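You operate a simulated robot arm through the tools that you are given. There is no shell and no other tool.

You are at the controls of a simulated two-armed robot. One attempt, no reset.

Task
Lay both brass corners on the thick blue book.
Fine: give the turntable a quarter turn clockwise after the first corner; turn it straight again at the end; the book stays on it.

It is judged by the outcome, as a careful person would: the job done as asked, and still so three seconds after it is handed in. It fails if anything else is knocked over, pushed out of place, dropped, spilled or broken.

Robot
Two 7-joint arms with fingered hands on one trunk that stands fixed in place. Base frame: the origin is at the foot of the trunk, x ahead of it, y to its left, z up. Readings come in mm, degrees, newtons and seconds.
The left shoulder is at [21, 182, 1503], the right one opposite. Each reaches about 828 mm from its shoulder. Payload 3.8 kg a hand.
The TCP of each hand is the grasp point between the finger pads, 30 mm short of the fingertips. In the tool frame z runs along the fingers and y along their closing line. The gripper opens to 104 mm; its body begins 35 mm behind the TCP. The gripper is a hand of 4 fingers: y runs from the thumb to the fingers, the wrist lies at [-17, -104, -178] in the tool frame, and closing takes about 1.5 s.
Orientation is that of the tool frame in the base frame, as a unit quaternion [x, y, z, w]. With the fingers straight down and the wrist toward the robot, the tool's x, y and z point along [0, 1, 0], [1, 0, 0] and [0, 0, -1] of the base frame.

Tools
- The arms move only by the tool jog_arm. It takes "left_plan", "right_plan" or both (then of equal length, played together; a hand with none holds still); each is one flat list of numbers, 7 for each row, row after row: the shift along the tool's x, y, z in m, then the turn, a rotation vector about the tool's x, y, z in degrees, then the opening, from 0 (shut) to 1 (fully open). In form: [tx, ty, tz, wx, wy, wz, grip, tx, ty, tz, wx, wy, wz, grip, ...]. A call has 1 to 20 rows; each row shifts and turns the commanded pose from where the row before left it, along the tool's axes as they then stand. Each row takes 0.2 s and may step no farther than 50 mm and 8.6 degrees from the row before; otherwise, or with a gripper value out of range, the whole call is refused. A pose out of reach is approached as far as the arm can. The call stops where the force on the tool passes 90 N (or 10 N more than at its start, if that is more) or the arm is blocked; 0.2 s more then pass. Each finger travels about 72 mm/s and halts on what it meets, pressing with about 25 N; the grip force reading is that of the motor and also rises with nothing between the fingers. The clock runs only during rows and for 0.2 s after the last one: add rows that do not move to give the fingers time. The reply holds the time, the measured pose of the TCP, the force on the tool along the base axes, the opening and the grip force, in the units named above and with some noise, with the torque about the TCP (base axes, N m) and any sound that the robot's microphone picked up.
- Cameras (640 x 400 px; columns grow to the right, rows downward): "scene" is now at [85.3, -28.5, 1663.7]; the picture's right is [-0.37, -0.93, 0.00], its down [-0.68, 0.27, -0.68] and it looks along [0.63, -0.25, -0.73] (base axes); focal length 314 px, centre (320, 200). "left" rides on the left gripper at [-66, -90, -126] in its tool frame; the picture's right is [-0.78, -0.30, 0.56], its down [0.57, -0.70, 0.42] and it looks along [0.26, 0.65, 0.71] (tool axes); focal length 275 px, centre (320, 200). "right" rides on the right gripper at [66, -90, -126] in its tool frame; the picture's right is [-0.78, 0.30, -0.56], its down [-0.57, -0.70, 0.42] and it looks along [-0.27, 0.65, 0.71] (tool axes); focal length 275 px, centre (320, 200). There is no depth. A picture from a camera that has moved, and an enlarged one, comes with that camera's place and axes in the base frame and with its lens.
- capture(camera): a new picture of that camera. It takes no simulated time.
- move_column(by): moves the trunk up (or, below 0, down) by that many mm; the arms and the scene camera ride with it, the base frame stays. It gives what a move gives, with no picture.
- grasp_type(shape, hand): the hand has 4 fingers and takes this shape, open, in about a second: jaw (thumb against the fingers, like two jaws); tri (thumb and two fingers); tip (a fingertip pinch); poke (one finger out to press); point (the index stretched); flat (the hand flat); cup (the hand cupped); fist (a fist). The gripper value then closes the fingers along that shape, each until it touches; the sizes above hold for jaw. It gives what a move gives, with no picture.
- aim_head(pan, tilt): turns the head with the scene camera to pan (to the left, within 86 degrees either way) and tilt (down, from -29 to 69), counted from straight ahead of the robot (the tilt from the chest, where the trunk bows). It gives what a move gives.
- enlarge(camera, box): a new picture of the part [left, top, right, bottom] of that camera's present view, enlarged. It takes no simulated time.
- close_job(): hands the job in; it is judged then, once.

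Places have to be worked out from the pictures, the camera data and where the tool is seen. Open the grippers and draw the arms clear of the work before you hand the job in, unless the task says otherwise.

The tools are called after "Emit:" as name(argument=value, ...) on one line, values as JSON. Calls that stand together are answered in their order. jog_arm: Moves the arms, as the interface text tells. Its arguments: {"type":"object","properties":{"left_plan":{"type":"array","items":{"type":"number"}},"right_plan":{"type":"array","items":{"type":"number"}}},"required":[]} The other tools are called the same way: move_column (by) moves the trunk up or down; grasp_type (shape, hand) gives the hand a shape; aim_head (pan, tilt) turns the head that bears the scene camera; capture (camera) takes a picture; enlarge (camera, box) takes an enlarged picture of a part of a camera's view; close_job () hands the job in.

At the start:

```text
time_s: 0.0
left_eef_pos: [560.8, -4.0, 1256.8]
left_ee_rot: [0.706, 0.708, 0.0, 0.0]
left_wrist_force: [0.2, -0.5, 0.2]
left_wrist_torque: [-0.06, -0.03, 0.0]
left_opening: 103.6
left_grip_force: 0.1
left_shape: jaw
right_eef_pos: [305.5, -367.2, 1209.6]
right_ee_rot: [0.707, 0.708, -0.001, 0.001]
right_wrist_force: [0.6, -0.3, -1.0]
right_wrist_torque: [0.0, -0.03, -0.01]
right_opening: 103.7
right_grip_force: 0.1
right_shape: jaw
trunk travel left (down, up): [-653.0, 103.0]
head pan, tilt (commanded): [-21.7, 46.9]
```

scene: 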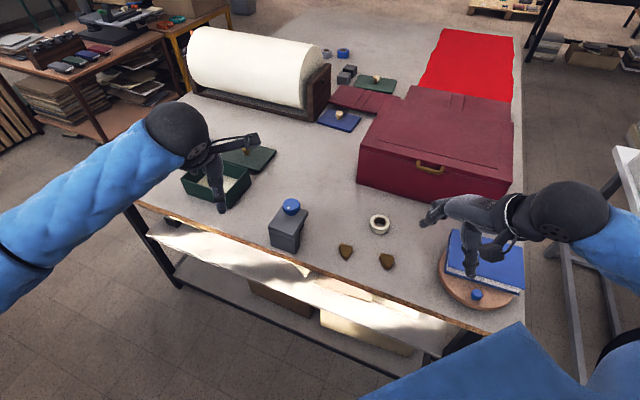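
right: 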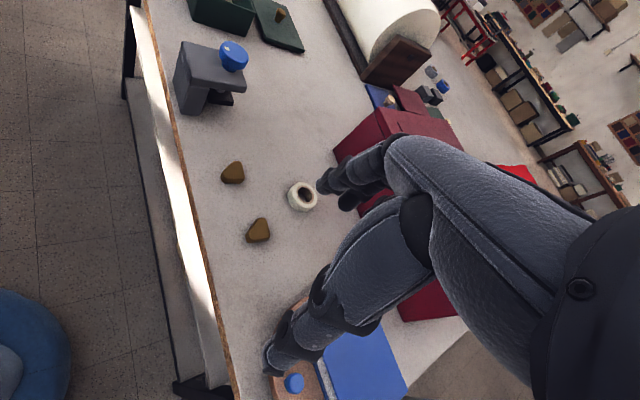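
left: 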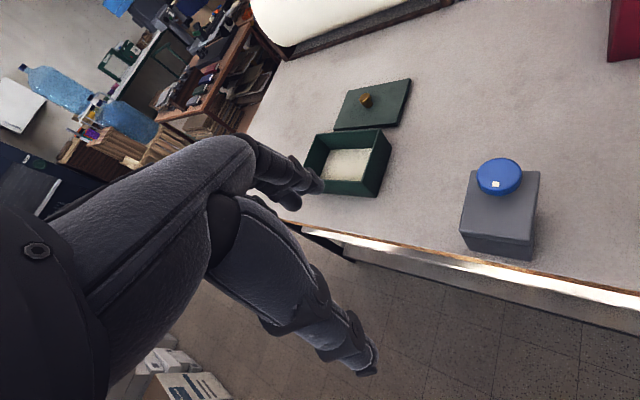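

I'll start by looking closer at the turntable, book and brass corners before any motion.

Emit:
enlarge(camera="scene", box=[400, 180, 560, 320])

Emit:
enlarge(camera="scene", box=[300, 200, 440, 290])

Emit:
enlarge(camera="right", box=[160, 120, 360, 280])

Emit:
enlarge(camera="right", box=[240, 280, 440, 400])

```text
2.86 times, centred on (480, 250) of scene
camera zoom: at [85.3, -28.5, 1663.7], right [-0.37, -0.93, 0.0], down [-0.68, 0.27, -0.68], along [0.63, -0.25, -0.73], focal length 898 px, centre (-137, 57)
```

zoom: 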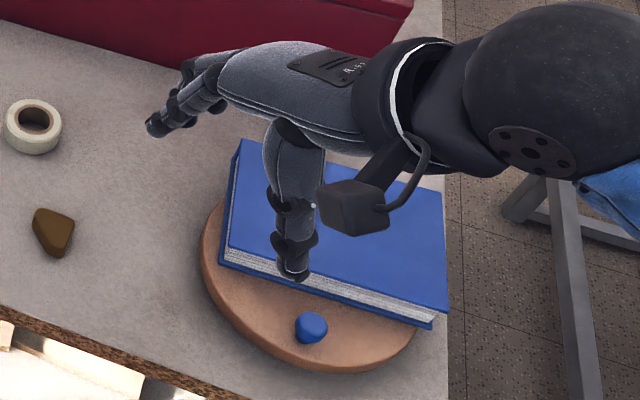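

```text
4.44 times, centred on (370, 245) of scene
camera zoom: at [85.3, -28.5, 1663.7], right [-0.37, -0.93, 0.0], down [-0.68, 0.27, -0.68], along [0.63, -0.25, -0.73], focal length 1396 px, centre (98, 0)
```

zoom: 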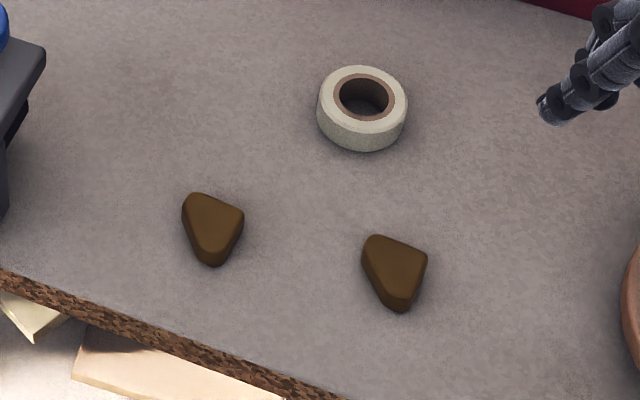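

```text
2.50 times, centred on (260, 200) of right
camera zoom: at [215.4, -301.7, 1335.9], right [0.3, -0.77, 0.56], down [-0.7, -0.57, -0.42], along [0.65, -0.27, -0.71], focal length 688 px, centre (470, 200)
```

zoom: 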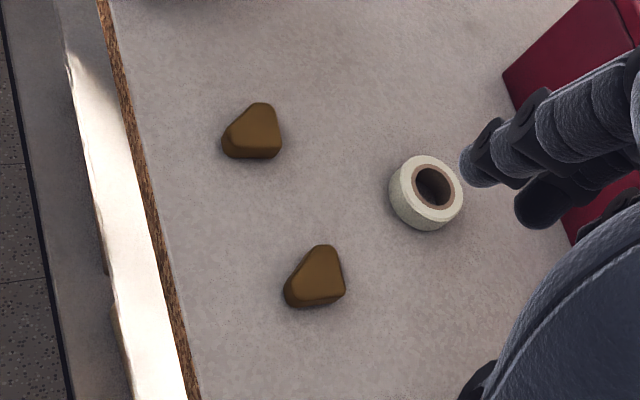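

```text
3.20 times, centred on (340, 340) of right
camera zoom: at [215.4, -301.7, 1335.9], right [0.3, -0.77, 0.56], down [-0.7, -0.57, -0.42], along [0.65, -0.27, -0.71], focal length 881 px, centre (256, -248)
```

zoom: 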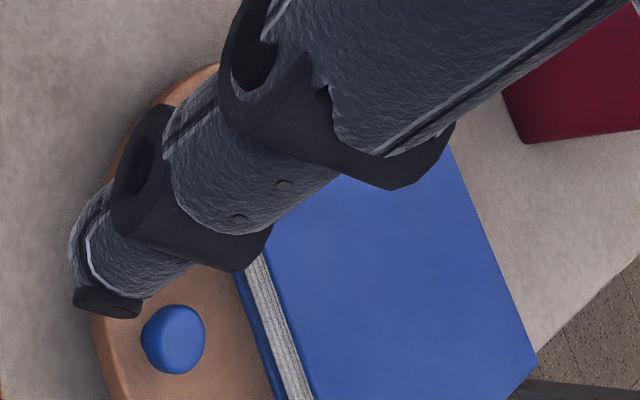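

The right hand hides part of the book; triangulating gives the corner tops at about z≈905, A near (530,-285) and B near (461,-379). I'll shift the right hand ahead/left at its present height to clear the view of the turntable.

Emit:
jog_arm(right_plan=[0.025, 0.0375, 0, 0, 0, 0, 1, 0.025, 0.0375, 0, 0, 0, 0, 1, 0.025, 0.0375, 0, 0, 0, 0, 1, 0.025, 0.0375, 0, 0, 0, 0, 1])

Emit:
capture(camera="scene")

Emit:
enlarge(camera="scene", box=[400, 180, 560, 320])

Emit:
capture(camera="right")

```text
time_s: 1.0
left_eef_pos: [562.8, -4.8, 1257.1]
left_ee_rot: [0.707, 0.707, -0.001, -0.001]
left_wrist_force: [0.3, -0.2, 0.2]
left_wrist_torque: [-0.03, 0.0, -0.01]
left_opening: 103.6
left_grip_force: 0.0
left_shape: jaw
right_eef_pos: [457.3, -267.1, 1208.3]
right_ee_rot: [0.707, 0.707, -0.002, 0.0]
right_wrist_force: [0.1, 0.6, -0.4]
right_wrist_torque: [-0.02, -0.01, 0.01]
right_opening: 103.7
right_grip_force: 0.0
right_shape: jaw
trunk travel left (down, up): [-653.0, 103.0]
head pan, tilt (commanded): [-21.7, 46.9]
```

```text
taken
camera scene: at [87.7, -27.2, 1663.6], right [-0.37, -0.93, 0.0], down [-0.68, 0.27, -0.68], along [0.63, -0.25, -0.73], focal length 314 px, centre (320, 200)
```

scene: 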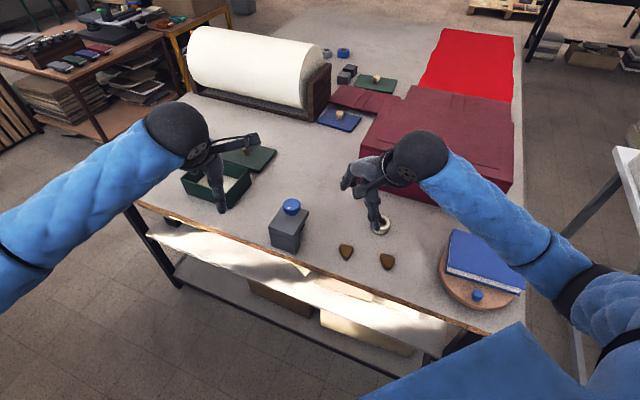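

```text
2.86 times, centred on (480, 250) of scene
camera zoom: at [87.7, -27.2, 1663.6], right [-0.37, -0.93, 0.0], down [-0.68, 0.27, -0.68], along [0.63, -0.25, -0.73], focal length 898 px, centre (-137, 57)
```

zoom: 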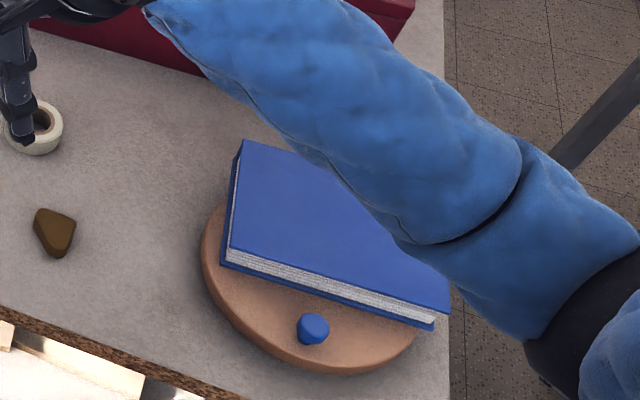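

```text
taken
camera right: at [367.0, -200.4, 1334.9], right [0.3, -0.77, 0.56], down [-0.7, -0.58, -0.42], along [0.65, -0.27, -0.71], focal length 275 px, centre (320, 200)
```

right: 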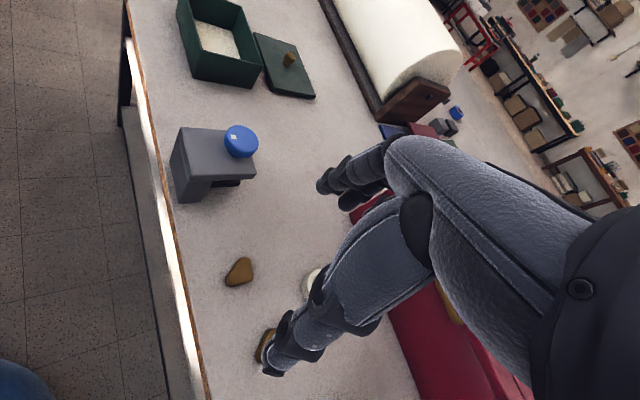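

The forearm now hides the book's far corner. I'll pull the right hand back and right (higher) so that its own camera and the scene camera both see the turntable.

Emit:
jog_arm(right_plan=[-0.0266, -0.0321, -0.00525, 0, 0, 0, 1, -0.0266, -0.0321, -0.00525, 0, 0, 0, 1, -0.0266, -0.0321, -0.00525, 0, 0, 0, 1, -0.0266, -0.0321, -0.00525, 0, 0, 0, 1, -0.0266, -0.0321, -0.00525, 0, 0, 0, 1, -0.0266, -0.0321, -0.00525, 0, 0, 0, 1, -0.0266, -0.0321, -0.00525, 0, 0, 0, 1, -0.0266, -0.0321, -0.00525, 0, 0, 0, 1])

Emit:
capture(camera="scene")

Emit:
capture(camera="right")

```text
time_s: 2.8
left_eef_pos: [560.1, -4.8, 1258.1]
left_ee_rot: [0.707, 0.707, 0.001, -0.001]
left_wrist_force: [0.3, 0.6, 1.0]
left_wrist_torque: [0.02, -0.01, -0.01]
left_opening: 103.4
left_grip_force: 0.1
left_shape: jaw
right_eef_pos: [197.7, -481.4, 1251.2]
right_ee_rot: [0.706, 0.708, -0.001, 0.001]
right_wrist_force: [0.2, -0.1, -0.1]
right_wrist_torque: [0.0, -0.03, -0.03]
right_opening: 103.9
right_grip_force: 0.1
right_shape: jaw
trunk travel left (down, up): [-653.0, 103.0]
head pan, tilt (commanded): [-21.7, 46.9]
```

```text
taken
camera scene: at [83.9, -28.5, 1663.8], right [-0.37, -0.93, 0.0], down [-0.68, 0.27, -0.68], along [0.64, -0.25, -0.73], focal length 314 px, centre (320, 200)
```

scene: 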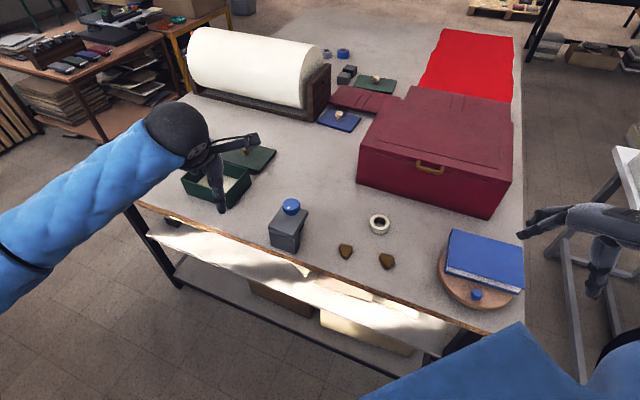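

```text
taken
camera right: at [106.3, -414.7, 1378.7], right [0.3, -0.77, 0.56], down [-0.7, -0.58, -0.42], along [0.65, -0.27, -0.71], focal length 275 px, centre (320, 200)
```

right: 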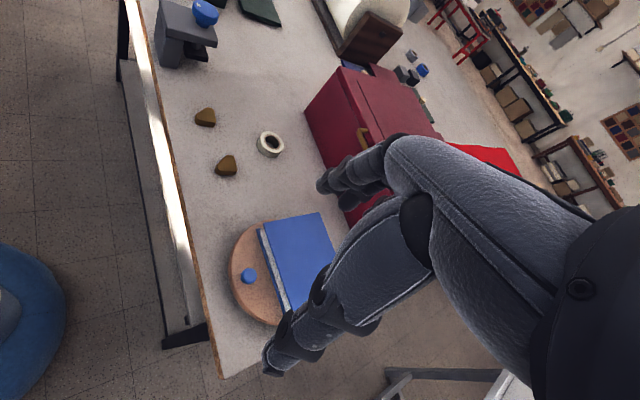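

Both cameras now see the turntable well. I'll zoom in for measurements.

Emit:
enlarge(camera="scene", box=[420, 210, 548, 320])

Emit:
enlarge(camera="right", box=[200, 190, 376, 350])

Emit:
enlarge(camera="right", box=[140, 80, 300, 190])

Emit:
enlarge(camera="scene", box=[300, 200, 460, 300])

Emit:
enlarge(camera="scene", box=[300, 60, 540, 220])

```text
3.64 times, centred on (484, 265) of scene
camera zoom: at [83.9, -28.5, 1663.8], right [-0.37, -0.93, 0.0], down [-0.68, 0.27, -0.68], along [0.64, -0.25, -0.73], focal length 1142 px, centre (-276, -36)
```

zoom: 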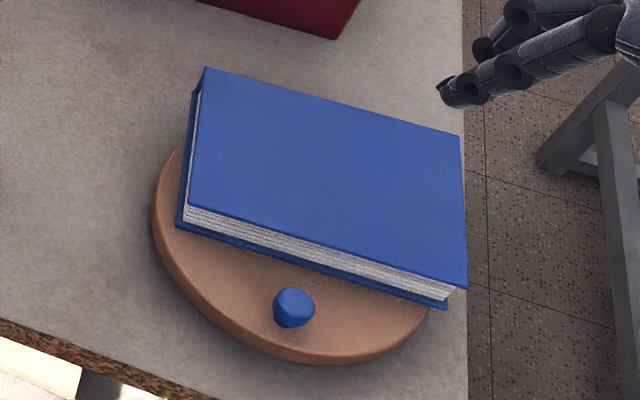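

```text
2.50 times, centred on (288, 270) of right
camera zoom: at [106.3, -414.7, 1378.7], right [0.3, -0.77, 0.56], down [-0.7, -0.58, -0.42], along [0.65, -0.27, -0.71], focal length 688 px, centre (400, 25)
```

zoom: 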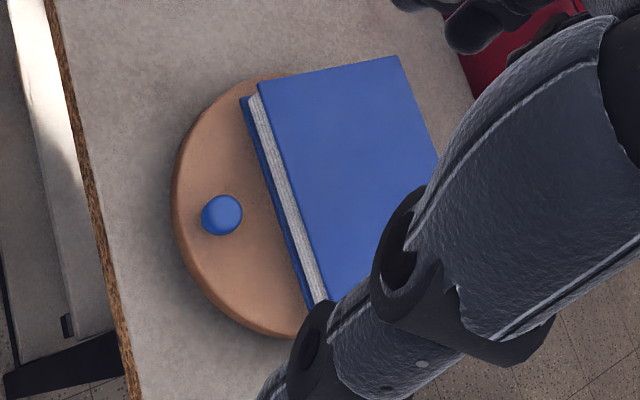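

```text
3.64 times, centred on (220, 135) of right
camera zoom: at [106.3, -414.7, 1378.7], right [0.3, -0.77, 0.56], down [-0.7, -0.58, -0.42], along [0.65, -0.27, -0.71], focal length 1001 px, centre (684, 436)
```

zoom: 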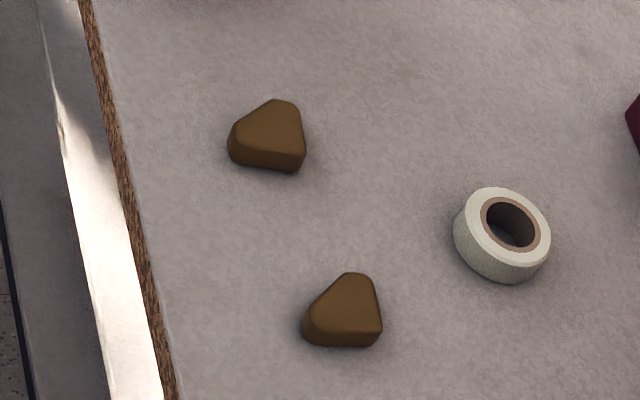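

```text
4.00 times, centred on (380, 250) of scene
camera zoom: at [83.9, -28.5, 1663.8], right [-0.37, -0.93, 0.0], down [-0.68, 0.27, -0.68], along [0.64, -0.25, -0.73], focal length 1256 px, centre (80, 0)
```

zoom: 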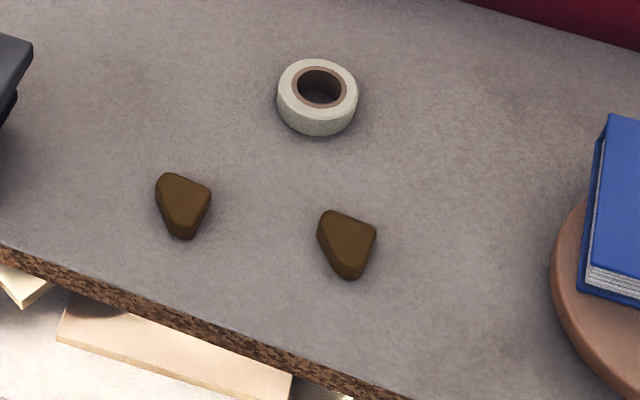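

```text
2.50 times, centred on (420, 140) of scene
camera zoom: at [83.9, -28.5, 1663.8], right [-0.37, -0.93, 0.0], down [-0.68, 0.27, -0.68], along [0.64, -0.25, -0.73], focal length 785 px, centre (70, 350)
```

zoom: 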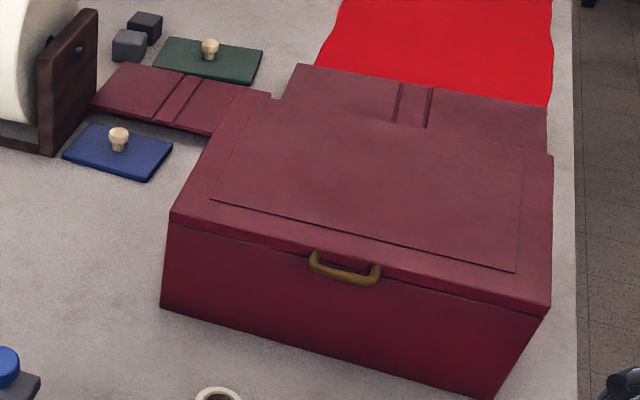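

Geometry so far: corner tops at z≈910 (A ≈ (528,-284), B ≈ (455,-377)), both right triangles with the long side facing +y. The book top is at z≈955, centred near (348,-604), the turntable centre near (333,-572), and the knob about 75 mm out at (279,-520). I'll draw the left arm back clear, then lower the trunk for a better reach.

Emit:
jog_arm(left_plan=[0.0333, -0.0267, -0.0067, 0, 0, 0, 1, 0.0333, -0.0267, -0.0067, 0, 0, 0, 1, 0.0333, -0.0267, -0.0067, 0, 0, 0, 1, 0.0333, -0.0267, -0.0067, 0, 0, 0, 1, 0.0333, -0.0267, -0.0067, 0, 0, 0, 1, 0.0333, -0.0267, -0.0067, 0, 0, 0, 1])

Emit:
capture(camera="left")

```text
time_s: 4.2
left_eef_pos: [399.2, 199.6, 1299.1]
left_ee_rot: [0.707, 0.707, 0.0, 0.001]
left_wrist_force: [0.2, 0.6, -0.7]
left_wrist_torque: [0.01, 0.01, 0.02]
left_opening: 103.7
left_grip_force: 0.1
left_shape: jaw
right_eef_pos: [196.9, -479.2, 1252.1]
right_ee_rot: [0.707, 0.708, -0.002, 0.001]
right_wrist_force: [0.0, 0.2, 0.2]
right_wrist_torque: [-0.02, -0.02, 0.01]
right_opening: 103.8
right_grip_force: 0.0
right_shape: jaw
trunk travel left (down, up): [-653.0, 103.0]
head pan, tilt (commanded): [-21.7, 46.9]
```

```text
taken
camera left: at [308.3, 133.9, 1423.0], right [-0.3, -0.78, -0.56], down [-0.7, 0.57, -0.43], along [0.65, 0.26, -0.71], focal length 275 px, centre (320, 200)
```

left: 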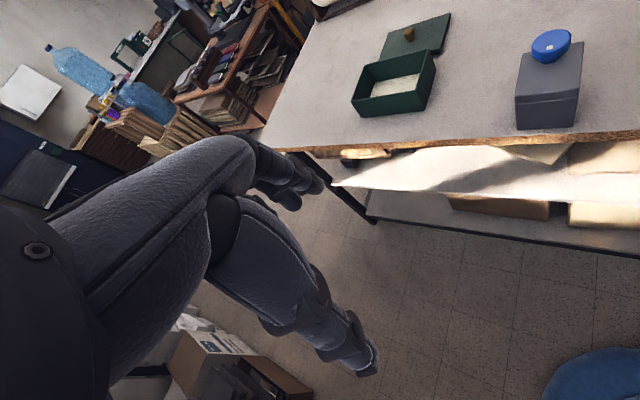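

The left hand is now well off the table with free floor below it. Lowering the trunk 150 mm and turning the head to the work.

Emit:
move_column(by=-150)

Emit:
aim_head(pan=-46, tilt=48)

Emit:
capture(camera="scene")

```text
time_s: 6.0
left_eef_pos: [401.7, 194.6, 1148.3]
left_ee_rot: [0.707, 0.707, 0.001, 0.0]
left_wrist_force: [0.8, 0.8, 0.9]
left_wrist_torque: [-0.02, 0.0, 0.02]
left_opening: 103.9
left_grip_force: 0.0
left_shape: jaw
right_eef_pos: [199.7, -481.0, 1102.3]
right_ee_rot: [0.707, 0.707, -0.001, 0.001]
right_wrist_force: [0.8, 0.5, -0.4]
right_wrist_torque: [-0.03, 0.03, 0.0]
right_opening: 103.9
right_grip_force: 0.0
right_shape: jaw
trunk travel left (down, up): [-503.0, 253.0]
head pan, tilt (commanded): [-21.7, 46.9]
```

```text
time_s: 6.8
left_eef_pos: [402.2, 195.9, 1148.6]
left_ee_rot: [0.707, 0.707, 0.0, 0.0]
left_wrist_force: [0.2, 0.6, 0.1]
left_wrist_torque: [0.01, 0.0, 0.01]
left_opening: 103.7
left_grip_force: 0.2
left_shape: jaw
right_eef_pos: [198.9, -481.5, 1100.9]
right_ee_rot: [0.708, 0.707, -0.002, 0.0]
right_wrist_force: [-0.6, 1.1, 0.9]
right_wrist_torque: [-0.03, -0.02, -0.05]
right_opening: 103.9
right_grip_force: 0.1
right_shape: jaw
trunk travel left (down, up): [-503.0, 253.0]
head pan, tilt (commanded): [-46.0, 48.0]
```

```text
taken
camera scene: at [75.7, -55.5, 1511.8], right [-0.72, -0.7, 0.0], down [-0.52, 0.53, -0.67], along [0.47, -0.48, -0.74], focal length 314 px, centre (320, 200)
```

scene: 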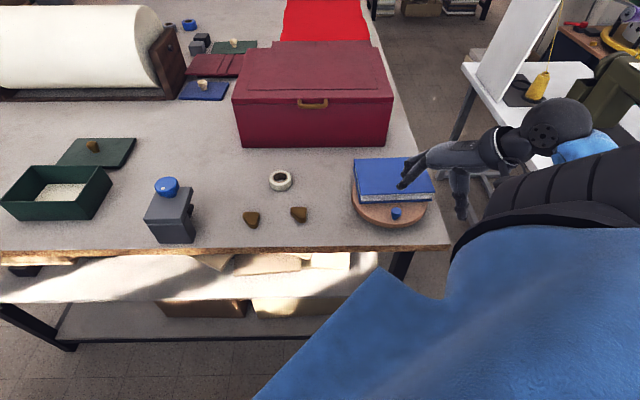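

Now the view lines up with the table. Zooming to refine positions of corners, knob and book from this new viewpoint.

Emit:
enlarge(camera="scene", box=[230, 160, 330, 240])

Emit:
enlarge(camera="scene", box=[336, 145, 448, 240])

Emit:
enlarge(camera="right", box=[80, 0, 400, 300])

```text
5.00 times, centred on (280, 200) of scene
camera zoom: at [75.7, -55.5, 1511.8], right [-0.72, -0.7, 0.0], down [-0.52, 0.53, -0.67], along [0.47, -0.48, -0.74], focal length 1571 px, centre (520, 200)
```

zoom: 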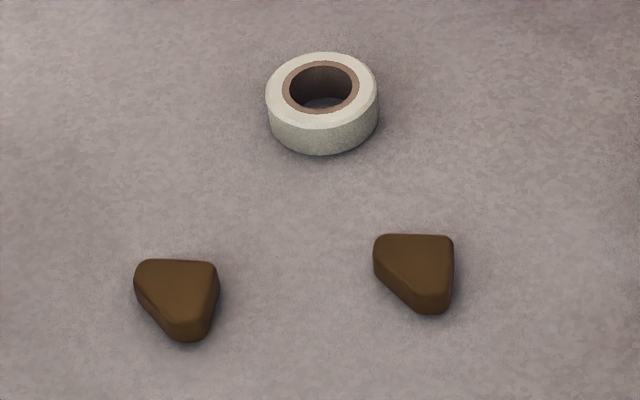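

```text
4.21 times, centred on (392, 192) of scene
camera zoom: at [75.7, -55.5, 1511.8], right [-0.72, -0.7, 0.0], down [-0.52, 0.53, -0.67], along [0.47, -0.48, -0.74], focal length 1323 px, centre (17, 232)
```

zoom: 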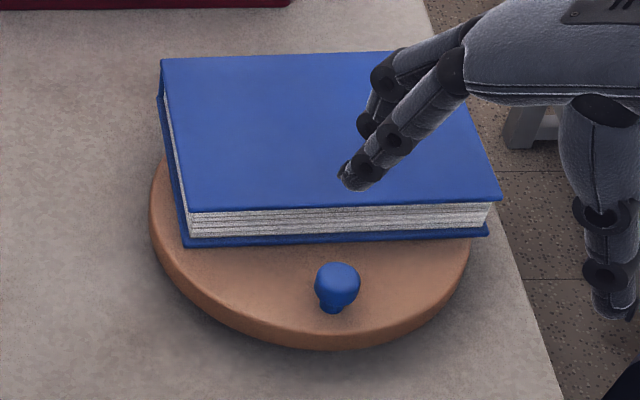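

```text
1.33 times, centred on (240, 150) of right
camera zoom: at [108.8, -414.6, 1227.7], right [0.3, -0.77, 0.56], down [-0.7, -0.57, -0.42], along [0.65, -0.27, -0.71], focal length 367 px, centre (427, 267)
```

zoom: 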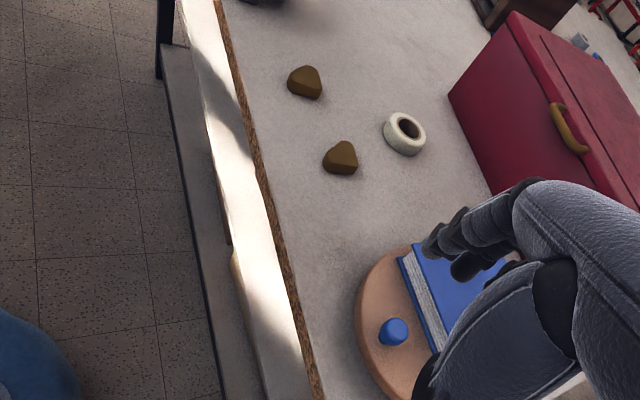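

Both corners are right triangles whose long face looks toward +y, so I'll turn the right hand 85° counter-clockwise to close along base y (fingers on the long face, thumb on the right-angle tip). Rotating in place at safe height first.

Emit:
jog_arm(right_plan=[0, 0, 0, 0, 0, -8.5, 1, 0, 0, 0, 0, 0, -8.5, 1, 0, 0, 0, 0, 0, -8.5, 1, 0, 0, 0, 0, 0, -8.5, 1, 0, 0, 0, 0, 0, -8.5, 1, 0, 0, 0, 0, 0, -8.5, 1, 0, 0, 0, 0, 0, -8.5, 1, 0, 0, 0, 0, 0, -8.5, 1, 0, 0, 0, 0, 0, -8.5, 1, 0, 0, 0, 0, 0, -8.5, 1])

Emit:
capture(camera="scene")

```text
time_s: 9.0
left_eef_pos: [401.5, 194.4, 1147.9]
left_ee_rot: [0.707, 0.707, -0.001, 0.0]
left_wrist_force: [-0.2, 0.1, -0.5]
left_wrist_torque: [0.0, 0.01, 0.0]
left_opening: 103.7
left_grip_force: 0.0
left_shape: jaw
right_eef_pos: [198.7, -480.5, 1101.9]
right_ee_rot: [0.041, 0.999, -0.001, 0.0]
right_wrist_force: [0.5, 0.4, -0.1]
right_wrist_torque: [-0.04, 0.0, -0.01]
right_opening: 103.9
right_grip_force: 0.1
right_shape: jaw
trunk travel left (down, up): [-503.0, 253.0]
head pan, tilt (commanded): [-46.0, 48.0]
```

```text
taken
camera scene: at [76.1, -55.7, 1511.8], right [-0.72, -0.69, 0.0], down [-0.52, 0.53, -0.67], along [0.46, -0.48, -0.74], focal length 314 px, centre (320, 200)
```

scene: 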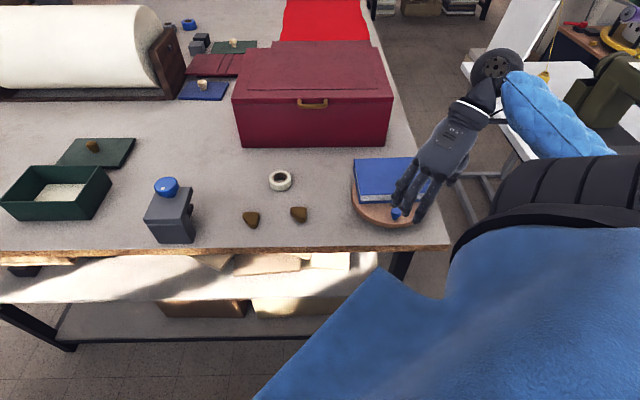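

Hand turned to 85°. Moving over corner A at z≈1060.

Emit:
jog_arm(right_plan=[-0.03434, 0.02434, 0.00444, 0, 0, 0, 1, -0.03434, 0.02434, 0.00444, 0, 0, 0, 1, -0.03434, 0.02434, 0.00444, 0, 0, 0, 1, -0.03434, 0.02434, 0.00444, 0, 0, 0, 1, -0.03434, 0.02434, 0.00444, 0, 0, 0, 1, -0.03434, 0.02434, 0.00444, 0, 0, 0, 1, -0.03434, 0.02434, 0.00444, 0, 0, 0, 1, -0.03434, 0.02434, 0.00444, 0, 0, 0, 1, -0.03434, 0.02434, 0.00444, 0, 0, 0, 1])

Emit:
capture(camera="scene")

Emit:
capture(camera="right")

```text
time_s: 11.0
left_eef_pos: [402.3, 197.2, 1147.1]
left_ee_rot: [0.707, 0.707, 0.0, -0.001]
left_wrist_force: [0.0, 0.0, -0.2]
left_wrist_torque: [0.01, 0.02, 0.02]
left_opening: 104.0
left_grip_force: 0.0
left_shape: jaw
right_eef_pos: [529.4, -288.8, 1060.5]
right_ee_rot: [0.043, 0.999, -0.001, 0.0]
right_wrist_force: [0.4, 1.0, -0.1]
right_wrist_torque: [-0.02, 0.0, 0.02]
right_opening: 103.9
right_grip_force: 0.1
right_shape: jaw
trunk travel left (down, up): [-503.0, 253.0]
head pan, tilt (commanded): [-46.0, 48.0]
```

```text
taken
camera scene: at [76.9, -54.5, 1511.8], right [-0.72, -0.69, 0.0], down [-0.52, 0.53, -0.67], along [0.46, -0.48, -0.74], focal length 314 px, centre (320, 200)
```

scene: 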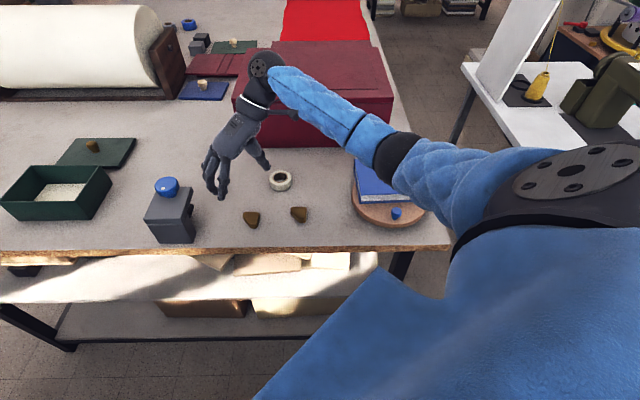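

```text
taken
camera right: at [454.7, -371.6, 1187.8], right [0.8, 0.23, 0.56], down [0.51, -0.75, -0.42], along [0.32, 0.62, -0.72], focal length 275 px, centre (320, 200)
```

right: 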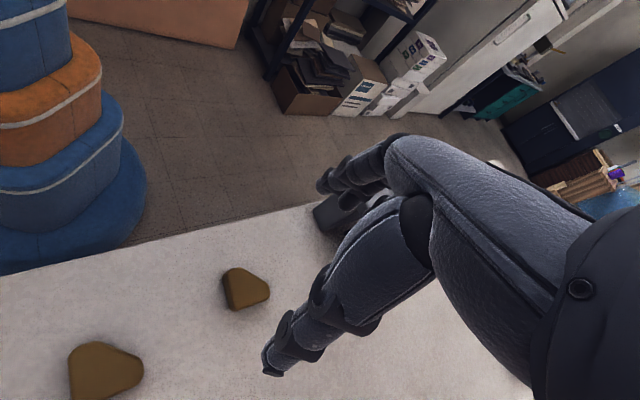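

Hand is over corner A; right camera puts A at ≈(532,-281) and B ≈(457,-375). I'll descend to z≈960 (tips ~20 mm above the corner) and check.

Emit:
jog_arm(right_plan=[0, 0, 0.025, 0, 0, 0, 1, 0, 0, 0.025, 0, 0, 0, 1, 0, 0, 0.025, 0, 0, 0, 1, 0, 0, 0.025, 0, 0, 0, 1])

Emit:
enlarge(camera="scene", box=[180, 140, 340, 250])

Emit:
capture(camera="right")

```text
time_s: 12.0
left_eef_pos: [400.4, 195.7, 1148.1]
left_ee_rot: [0.708, 0.707, 0.0, 0.0]
left_wrist_force: [-0.1, 0.7, -0.4]
left_wrist_torque: [-0.02, 0.02, 0.02]
left_opening: 103.8
left_grip_force: 0.1
left_shape: jaw
right_eef_pos: [523.3, -290.1, 958.3]
right_ee_rot: [0.043, 0.999, -0.001, 0.0]
right_wrist_force: [0.5, -0.6, 0.4]
right_wrist_torque: [0.02, 0.0, 0.01]
right_opening: 103.8
right_grip_force: 0.1
right_shape: jaw
trunk travel left (down, up): [-503.0, 253.0]
head pan, tilt (commanded): [-46.0, 48.0]
```

```text
3.64 times, centred on (260, 195) of scene
camera zoom: at [75.9, -55.5, 1511.8], right [-0.72, -0.69, 0.0], down [-0.52, 0.53, -0.67], along [0.46, -0.48, -0.74], focal length 1142 px, centre (538, 218)
```

zoom: 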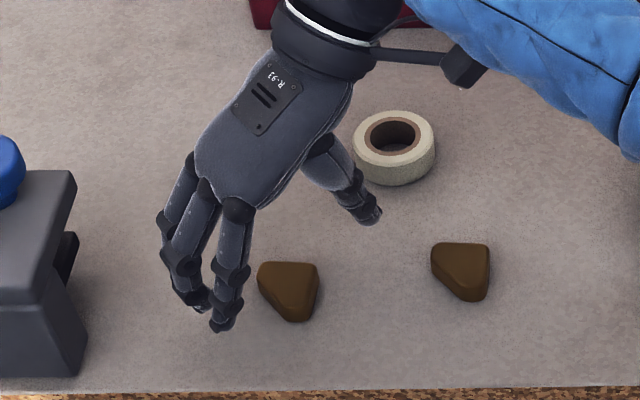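

```text
taken
camera right: at [450.5, -373.1, 1085.7], right [0.8, 0.23, 0.56], down [0.51, -0.75, -0.42], along [0.32, 0.62, -0.72], focal length 275 px, centre (320, 200)
```

right: 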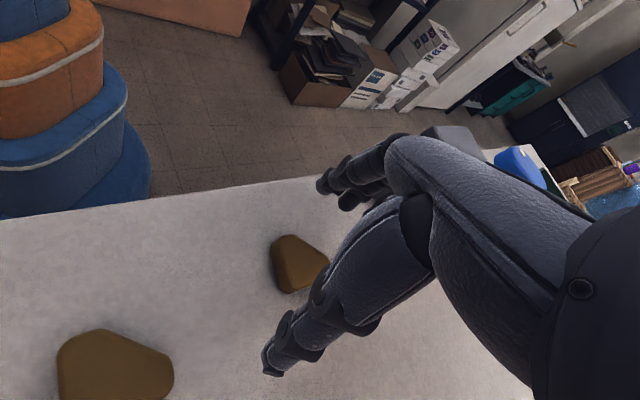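

The corner sits between thumb and fingers, nearly centred. Descending another 28 mm with a small +x correction, then checking force and view.

Emit:
jog_arm(right_plan=[-0.002, 0, 0.01, 0, 0, 0, 1, -0.002, 0, 0.01, 0, 0, 0, 1, 0, 0, 0.008, 0, 0, 0, 1, 0, 0, 0, 0, 0, 0, 1])

Emit:
enlarge(camera="scene", box=[200, 160, 310, 240])

Emit:
enlarge(camera="right", box=[220, 140, 420, 400])

```text
time_s: 13.0
left_eef_pos: [400.8, 195.3, 1147.3]
left_ee_rot: [0.707, 0.707, 0.001, 0.0]
left_wrist_force: [-0.8, -0.8, -0.6]
left_wrist_torque: [-0.01, 0.04, 0.01]
left_opening: 103.5
left_grip_force: 0.1
left_shape: jaw
right_eef_pos: [528.7, -290.8, 931.7]
right_ee_rot: [0.043, 0.999, -0.001, 0.0]
right_wrist_force: [0.0, 0.4, 0.5]
right_wrist_torque: [0.0, -0.04, 0.02]
right_opening: 104.0
right_grip_force: 0.1
right_shape: jaw
trunk travel left (down, up): [-503.0, 253.0]
head pan, tilt (commanded): [-46.0, 48.0]
```

```text
5.00 times, centred on (255, 200) of scene
camera zoom: at [75.7, -55.5, 1511.8], right [-0.72, -0.69, 0.0], down [-0.52, 0.53, -0.67], along [0.46, -0.48, -0.74], focal length 1571 px, centre (645, 200)
```

zoom: 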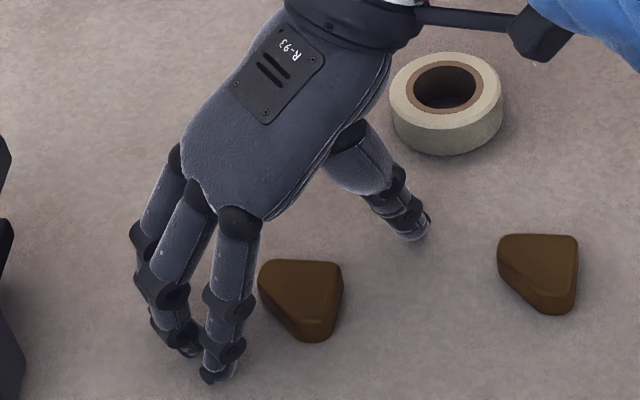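

```text
1.54 times, centred on (320, 270) of right
camera zoom: at [455.3, -373.9, 1059.1], right [0.8, 0.23, 0.56], down [0.51, -0.75, -0.42], along [0.32, 0.62, -0.72], focal length 424 px, centre (320, 92)
```

zoom: 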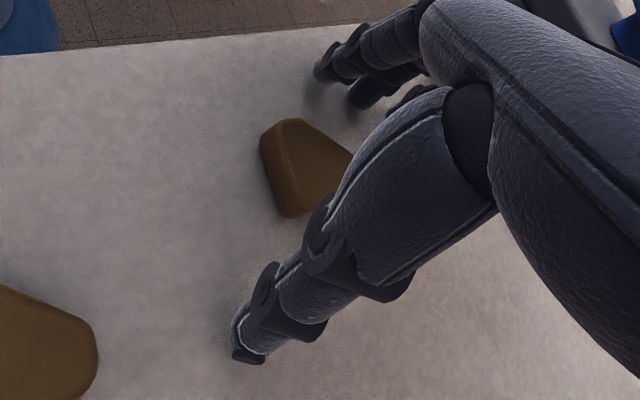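

Tips are near z≈901 with no contact force yet. Descending in 2 mm steps while watching the force.

Emit:
jog_arm(right_plan=[0, 0, 0.002, 0, 0, 0, 1, 0, 0, 0.002, 0, 0, 0, 1, 0, 0, 0.002, 0, 0, 0, 1, 0, 0, 0, 0, 0, 0, 1])

Emit:
enlarge(camera="scene", box=[200, 160, 310, 240])

```text
time_s: 14.0
left_eef_pos: [400.4, 195.4, 1148.5]
left_ee_rot: [0.707, 0.708, 0.0, 0.0]
left_wrist_force: [0.9, -0.5, 0.2]
left_wrist_torque: [-0.04, 0.01, 0.04]
left_opening: 103.6
left_grip_force: 0.1
left_shape: jaw
right_eef_pos: [529.4, -290.3, 929.6]
right_ee_rot: [0.043, 0.999, 0.001, 0.003]
right_wrist_force: [-1.1, -2.9, 16.7]
right_wrist_torque: [0.91, -0.25, -0.01]
right_opening: 102.5
right_grip_force: 0.1
right_shape: jaw
trunk travel left (down, up): [-503.0, 253.0]
head pan, tilt (commanded): [-46.0, 48.0]
```

```text
5.00 times, centred on (255, 200) of scene
camera zoom: at [74.0, -55.4, 1512.0], right [-0.72, -0.69, 0.0], down [-0.52, 0.53, -0.67], along [0.47, -0.48, -0.74], focal length 1571 px, centre (645, 200)
```

zoom: 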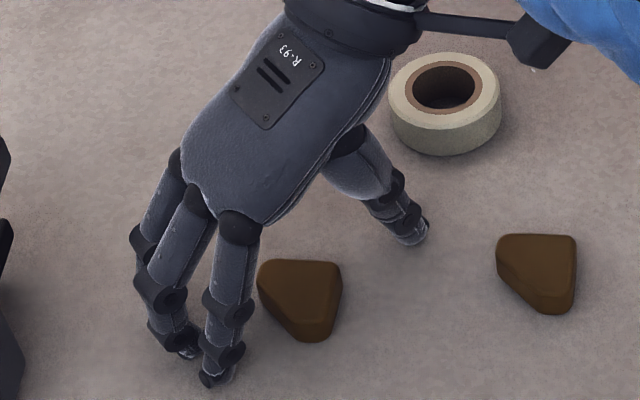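

Fingers touched the table at TCP z≈929.6 (16.7 N), so the table is at z≈900. Raising 7 mm and closing on the corner.

Emit:
jog_arm(right_plan=[0, 0, -0.004, 0, 0, 0, 1, 0, 0, -0.003, 0, 0, 0, 1, 0, 0, 0, 0, 0, 0, 0.8, 0, 0, 0, 0, 0, 0, 0.6, 0, 0, 0, 0, 0, 0, 0.5, 0, 0, 0, 0, 0, 0, 0.4])

Emit:
enlarge(camera="scene", box=[200, 160, 310, 240])

Emit:
enlarge(camera="right", box=[220, 140, 420, 400])

```text
time_s: 15.4
left_eef_pos: [400.6, 195.5, 1148.2]
left_ee_rot: [0.707, 0.707, 0.0, 0.0]
left_wrist_force: [-0.2, 0.1, -0.1]
left_wrist_torque: [0.03, -0.02, -0.01]
left_opening: 103.6
left_grip_force: 0.1
left_shape: jaw
right_eef_pos: [528.2, -290.7, 933.9]
right_ee_rot: [0.042, 0.999, -0.002, 0.0]
right_wrist_force: [-0.2, 0.1, 0.6]
right_wrist_torque: [0.02, 0.01, 0.0]
right_opening: 42.2
right_grip_force: 0.1
right_shape: jaw
trunk travel left (down, up): [-503.0, 253.0]
head pan, tilt (commanded): [-46.0, 48.0]
```

```text
5.00 times, centred on (255, 200) of scene
camera zoom: at [75.8, -55.5, 1511.8], right [-0.72, -0.69, 0.0], down [-0.52, 0.53, -0.67], along [0.46, -0.48, -0.74], focal length 1571 px, centre (645, 200)
```

zoom: 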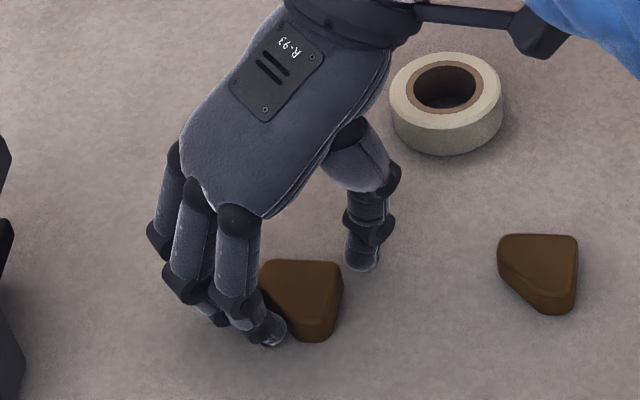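

```text
1.54 times, centred on (320, 270) of right
camera zoom: at [455.1, -373.7, 1060.9], right [0.8, 0.23, 0.56], down [0.51, -0.75, -0.42], along [0.32, 0.62, -0.72], focal length 424 px, centre (320, 92)
```

zoom: 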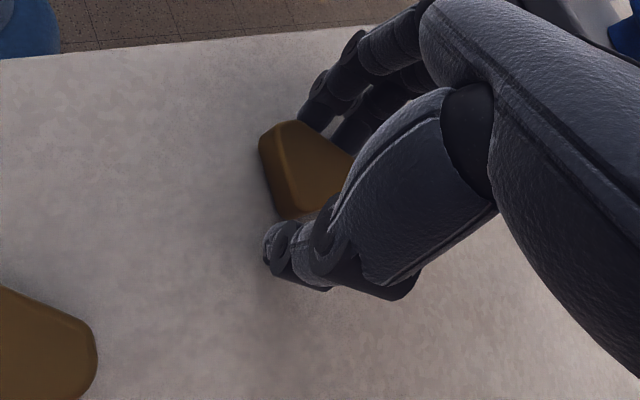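

Fingers and thumb are close on both sides of the corner. Closing fully and giving time for the grip to settle.

Emit:
jog_arm(right_plan=[0, 0, 0, 0, 0, 0, 0.3, 0, 0, 0, 0, 0, 0, 0.2, 0, 0, 0, 0, 0, 0, 0.1, 0, 0, 0, 0, 0, 0, 0, 0, 0, 0, 0, 0, 0, 0, 0, 0, 0, 0, 0, 0, 0])

Emit:
enlarge(camera="scene", box=[200, 160, 310, 240])

Emit:
enlarge(camera="right", box=[220, 140, 420, 400])

```text
time_s: 16.8
left_eef_pos: [401.6, 195.7, 1149.3]
left_ee_rot: [0.707, 0.707, 0.0, 0.0]
left_wrist_force: [0.0, 0.0, -0.7]
left_wrist_torque: [0.0, 0.03, 0.02]
left_opening: 104.0
left_grip_force: 0.0
left_shape: jaw
right_eef_pos: [528.7, -291.5, 934.7]
right_ee_rot: [0.043, 0.999, -0.001, 0.0]
right_wrist_force: [0.6, -0.6, -0.8]
right_wrist_torque: [0.03, 0.0, 0.0]
right_opening: 31.9
right_grip_force: 25.4
right_shape: jaw
trunk travel left (down, up): [-503.0, 253.0]
head pan, tilt (commanded): [-46.0, 48.0]
```

```text
5.00 times, centred on (255, 200) of scene
camera zoom: at [75.8, -55.5, 1511.8], right [-0.72, -0.69, 0.0], down [-0.52, 0.53, -0.67], along [0.46, -0.48, -0.74], focal length 1571 px, centre (645, 200)
```

zoom: 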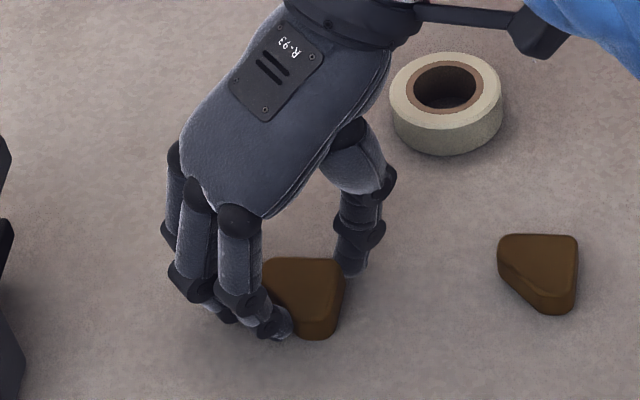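

```text
1.54 times, centred on (320, 270) of right
camera zoom: at [455.2, -373.8, 1060.9], right [0.8, 0.23, 0.56], down [0.51, -0.75, -0.42], along [0.32, 0.62, -0.72], focal length 424 px, centre (320, 92)
```

zoom: 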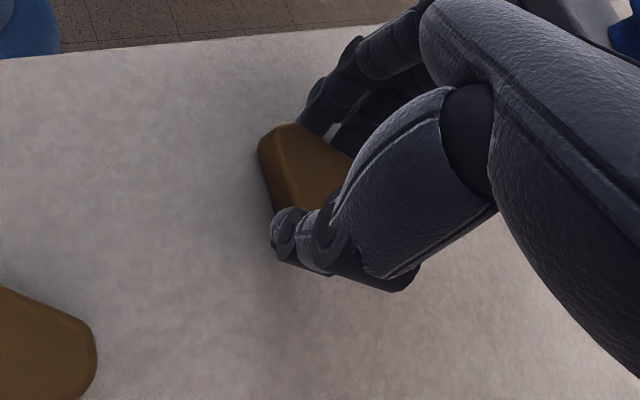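

Gripped: opening 31.9 mm with 25 N, thumb on the right-angle tip and fingers along the long face. Lifting slowly 30 mm to check the hold.

Emit:
jog_arm(right_plan=[0, 0, -0.005, 0, 0, 0, 0, 0, 0, -0.01, 0, 0, 0, 0, 0, 0, -0.015, 0, 0, 0, 0, 0, 0, 0, 0, 0, 0, 0])

Emit:
enlarge(camera="scene", box=[200, 140, 320, 230])

Emit:
enlarge(camera="right", box=[220, 140, 420, 400])

```text
time_s: 17.8
left_eef_pos: [402.0, 195.9, 1148.9]
left_ee_rot: [0.707, 0.707, 0.0, 0.0]
left_wrist_force: [-0.5, -1.3, -0.2]
left_wrist_torque: [0.0, 0.0, -0.04]
left_opening: 103.8
left_grip_force: 0.0
left_shape: jaw
right_eef_pos: [528.1, -290.4, 964.8]
right_ee_rot: [0.043, 0.999, -0.001, 0.0]
right_wrist_force: [0.0, -0.5, -1.0]
right_wrist_torque: [-0.02, -0.03, 0.01]
right_opening: 31.6
right_grip_force: 25.0
right_shape: jaw
trunk travel left (down, up): [-503.0, 253.0]
head pan, tilt (commanded): [-46.0, 48.0]
```

```text
4.44 times, centred on (260, 185) of scene
camera zoom: at [75.9, -55.5, 1511.8], right [-0.72, -0.69, 0.0], down [-0.52, 0.53, -0.67], along [0.46, -0.48, -0.74], focal length 1396 px, centre (587, 267)
```

zoom: 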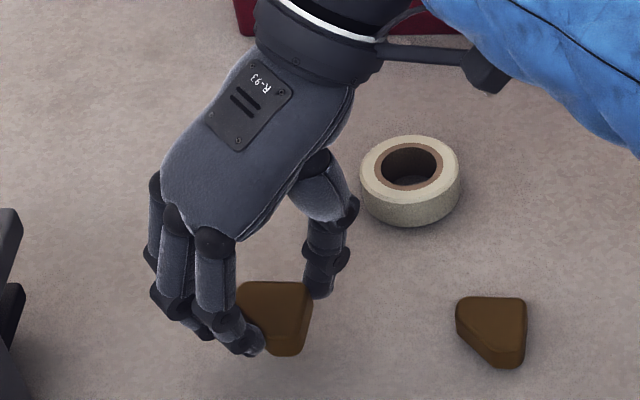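

```text
1.54 times, centred on (320, 270) of right
camera zoom: at [455.2, -374.2, 1091.0], right [0.8, 0.23, 0.56], down [0.51, -0.75, -0.42], along [0.32, 0.62, -0.72], focal length 424 px, centre (320, 92)
```

zoom: 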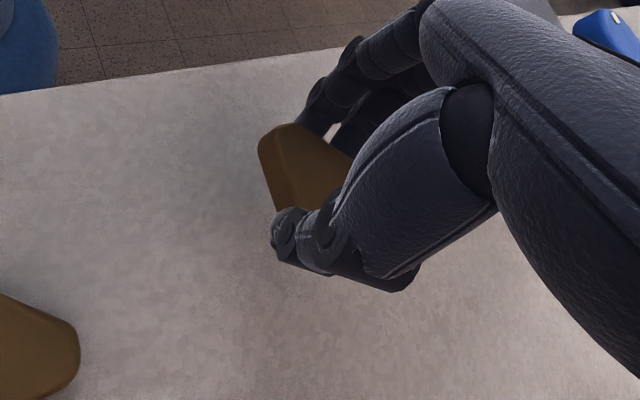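

The corner is held level (bottom ≈ 35 mm under the TCP). Raising to z≈1040 and carrying it over the left half of the book, target (379,-573).

Emit:
jog_arm(right_plan=[0, 0, -0.025, 0, 0, 0, 0, 0, 0, -0.025, 0, 0, 0, 0, 0, 0, -0.025, 0, 0, 0, 0, 0.01241, -0.02948, 0, 0, 0, 0, 0, 0.01241, -0.02948, 0, 0, 0, 0, 0, 0.01241, -0.02948, 0, 0, 0, 0, 0, 0.01241, -0.02948, 0, 0, 0, 0, 0, 0.01241, -0.02948, 0, 0, 0, 0, 0, 0.01241, -0.02948, 0, 0, 0, 0, 0, 0.01241, -0.02948, 0, 0, 0, 0, 0, 0.01241, -0.02948, 0, 0, 0, 0, 0, 0.01241, -0.02948, 0, 0, 0, 0, 0, 0.01241, -0.02948, 0, 0, 0, 0, 0])

Emit:
capture(camera="scene")

Emit:
capture(camera="right")

```text
time_s: 20.6
left_eef_pos: [401.8, 194.7, 1148.1]
left_ee_rot: [0.707, 0.707, 0.0, 0.001]
left_wrist_force: [0.8, -0.7, 0.0]
left_wrist_torque: [0.01, -0.01, 0.02]
left_opening: 103.7
left_grip_force: 0.1
left_shape: jaw
right_eef_pos: [378.9, -574.5, 1038.5]
right_ee_rot: [0.043, 0.999, -0.001, 0.001]
right_wrist_force: [-0.3, -0.3, -0.4]
right_wrist_torque: [-0.01, -0.03, 0.02]
right_opening: 31.7
right_grip_force: 25.1
right_shape: jaw
trunk travel left (down, up): [-503.0, 253.0]
head pan, tilt (commanded): [-46.0, 48.0]
```

```text
taken
camera scene: at [75.5, -56.1, 1511.8], right [-0.72, -0.69, 0.0], down [-0.52, 0.53, -0.67], along [0.46, -0.48, -0.74], focal length 314 px, centre (320, 200)
```

scene: 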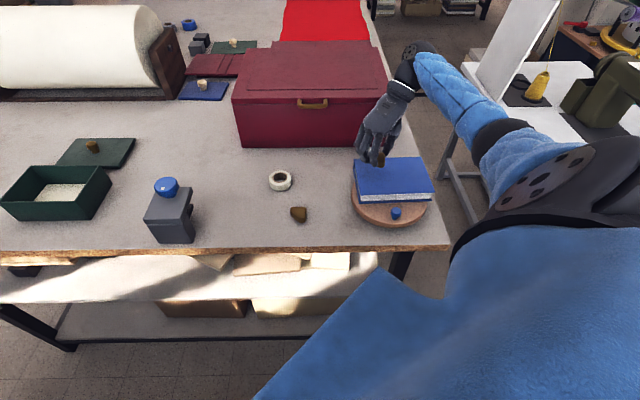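

```text
taken
camera right: at [305.6, -658.7, 1164.8], right [0.8, 0.23, 0.56], down [0.51, -0.75, -0.42], along [0.32, 0.62, -0.71], focal length 275 px, centre (320, 200)
```

right: 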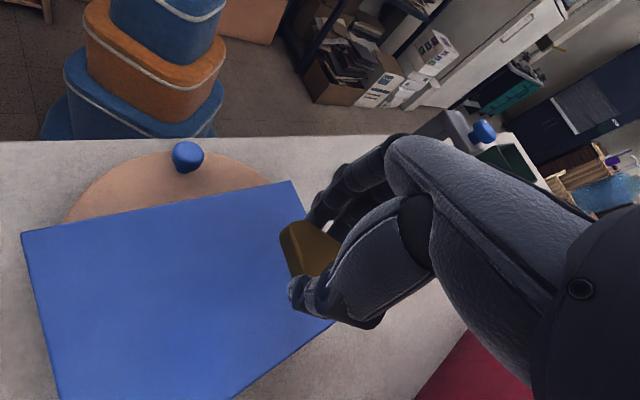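

The right camera now shows book and turntable clearly; with the table at 900 all views agree on a book top z≈966-968, book centre ≈(344,-596), knob ≈(272,-512), turntable centre ≈(322,-566). I'll nudge to (372,-566) and descend to ~5 mm above contact.

Emit:
jog_arm(right_plan=[0.0077, 0.0074, 0, 0, 0, 0, 0, 0, 0, 0.012, 0, 0, 0, 0, 0, 0, 0.012, 0, 0, 0, 0, 0, 0, 0.005, 0, 0, 0, 0, 0, 0, 0, 0, 0, 0, 0])

Emit:
enlarge(camera="scene", box=[330, 120, 450, 240])

Emit:
capture(camera="right")

```text
time_s: 21.8
left_eef_pos: [401.1, 195.4, 1147.5]
left_ee_rot: [0.707, 0.707, 0.0, 0.0]
left_wrist_force: [0.3, 0.1, 0.1]
left_wrist_torque: [0.01, 0.02, 0.01]
left_opening: 103.8
left_grip_force: 0.0
left_shape: jaw
right_eef_pos: [374.3, -565.9, 1010.7]
right_ee_rot: [0.042, 0.999, 0.0, 0.0]
right_wrist_force: [-0.2, 0.2, -0.1]
right_wrist_torque: [0.03, 0.01, -0.02]
right_opening: 31.7
right_grip_force: 24.8
right_shape: jaw
trunk travel left (down, up): [-503.0, 253.0]
head pan, tilt (commanded): [-46.0, 48.0]
```

```text
3.33 times, centred on (390, 180) of scene
camera zoom: at [75.7, -55.6, 1511.8], right [-0.72, -0.69, 0.0], down [-0.52, 0.53, -0.67], along [0.46, -0.48, -0.74], focal length 1047 px, centre (87, 267)
```

zoom: 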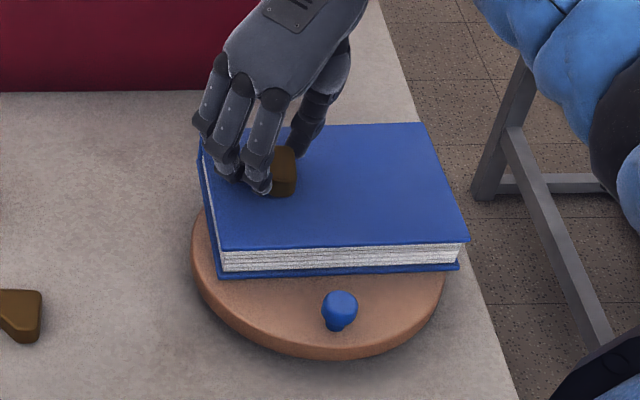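

```text
taken
camera right: at [300.6, -649.2, 1137.3], right [0.8, 0.23, 0.56], down [0.51, -0.75, -0.42], along [0.32, 0.62, -0.71], focal length 275 px, centre (320, 200)
```

right: 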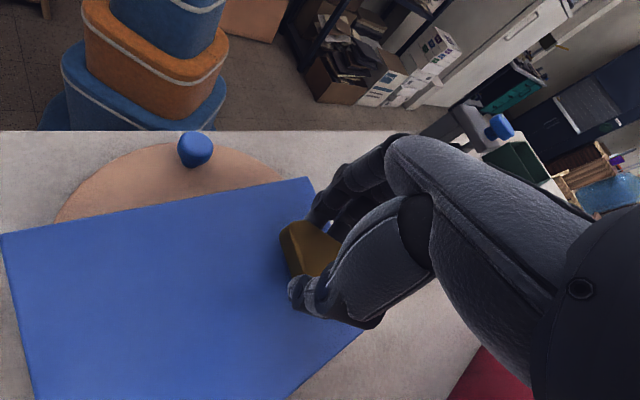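

The corner is a few mm above the left part of the book. Lowering in fine steps to feel contact.

Emit:
jog_arm(right_plan=[0, 0, 0.002, 0, 0, 0, 0, 0, 0, 0.002, 0, 0, 0, 0, 0, 0, 0.001, 0, 0, 0, 0, 0, 0, 0, 0, 0, 0, 0])

Emit:
enlarge(camera="scene", box=[350, 150, 410, 190])

```text
time_s: 22.8
left_eef_pos: [401.0, 194.9, 1147.8]
left_ee_rot: [0.708, 0.707, -0.001, 0.0]
left_wrist_force: [-0.1, -0.3, -0.5]
left_wrist_torque: [0.0, -0.02, 0.03]
left_opening: 103.5
left_grip_force: 0.0
left_shape: jaw
right_eef_pos: [373.3, -566.1, 1005.8]
right_ee_rot: [0.043, 0.999, -0.001, -0.001]
right_wrist_force: [0.2, 0.4, 0.6]
right_wrist_torque: [0.03, -0.01, -0.04]
right_opening: 31.7
right_grip_force: 25.0
right_shape: jaw
trunk travel left (down, up): [-503.0, 253.0]
head pan, tilt (commanded): [-46.0, 48.0]
```

```text
10.00 times, centred on (380, 170) of scene
camera zoom: at [75.7, -55.6, 1511.8], right [-0.72, -0.69, 0.0], down [-0.52, 0.53, -0.67], along [0.46, -0.48, -0.74], focal length 3141 px, centre (-280, 500)
```

zoom: 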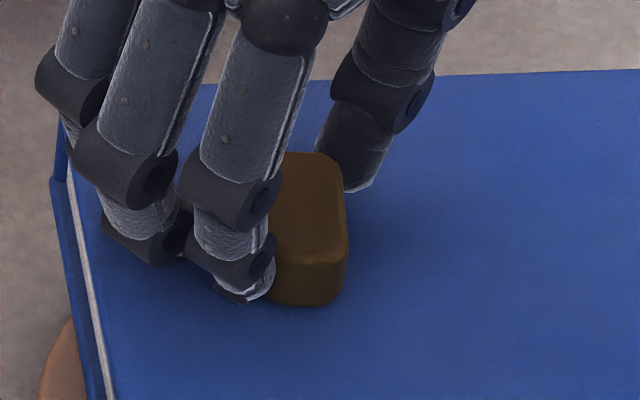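

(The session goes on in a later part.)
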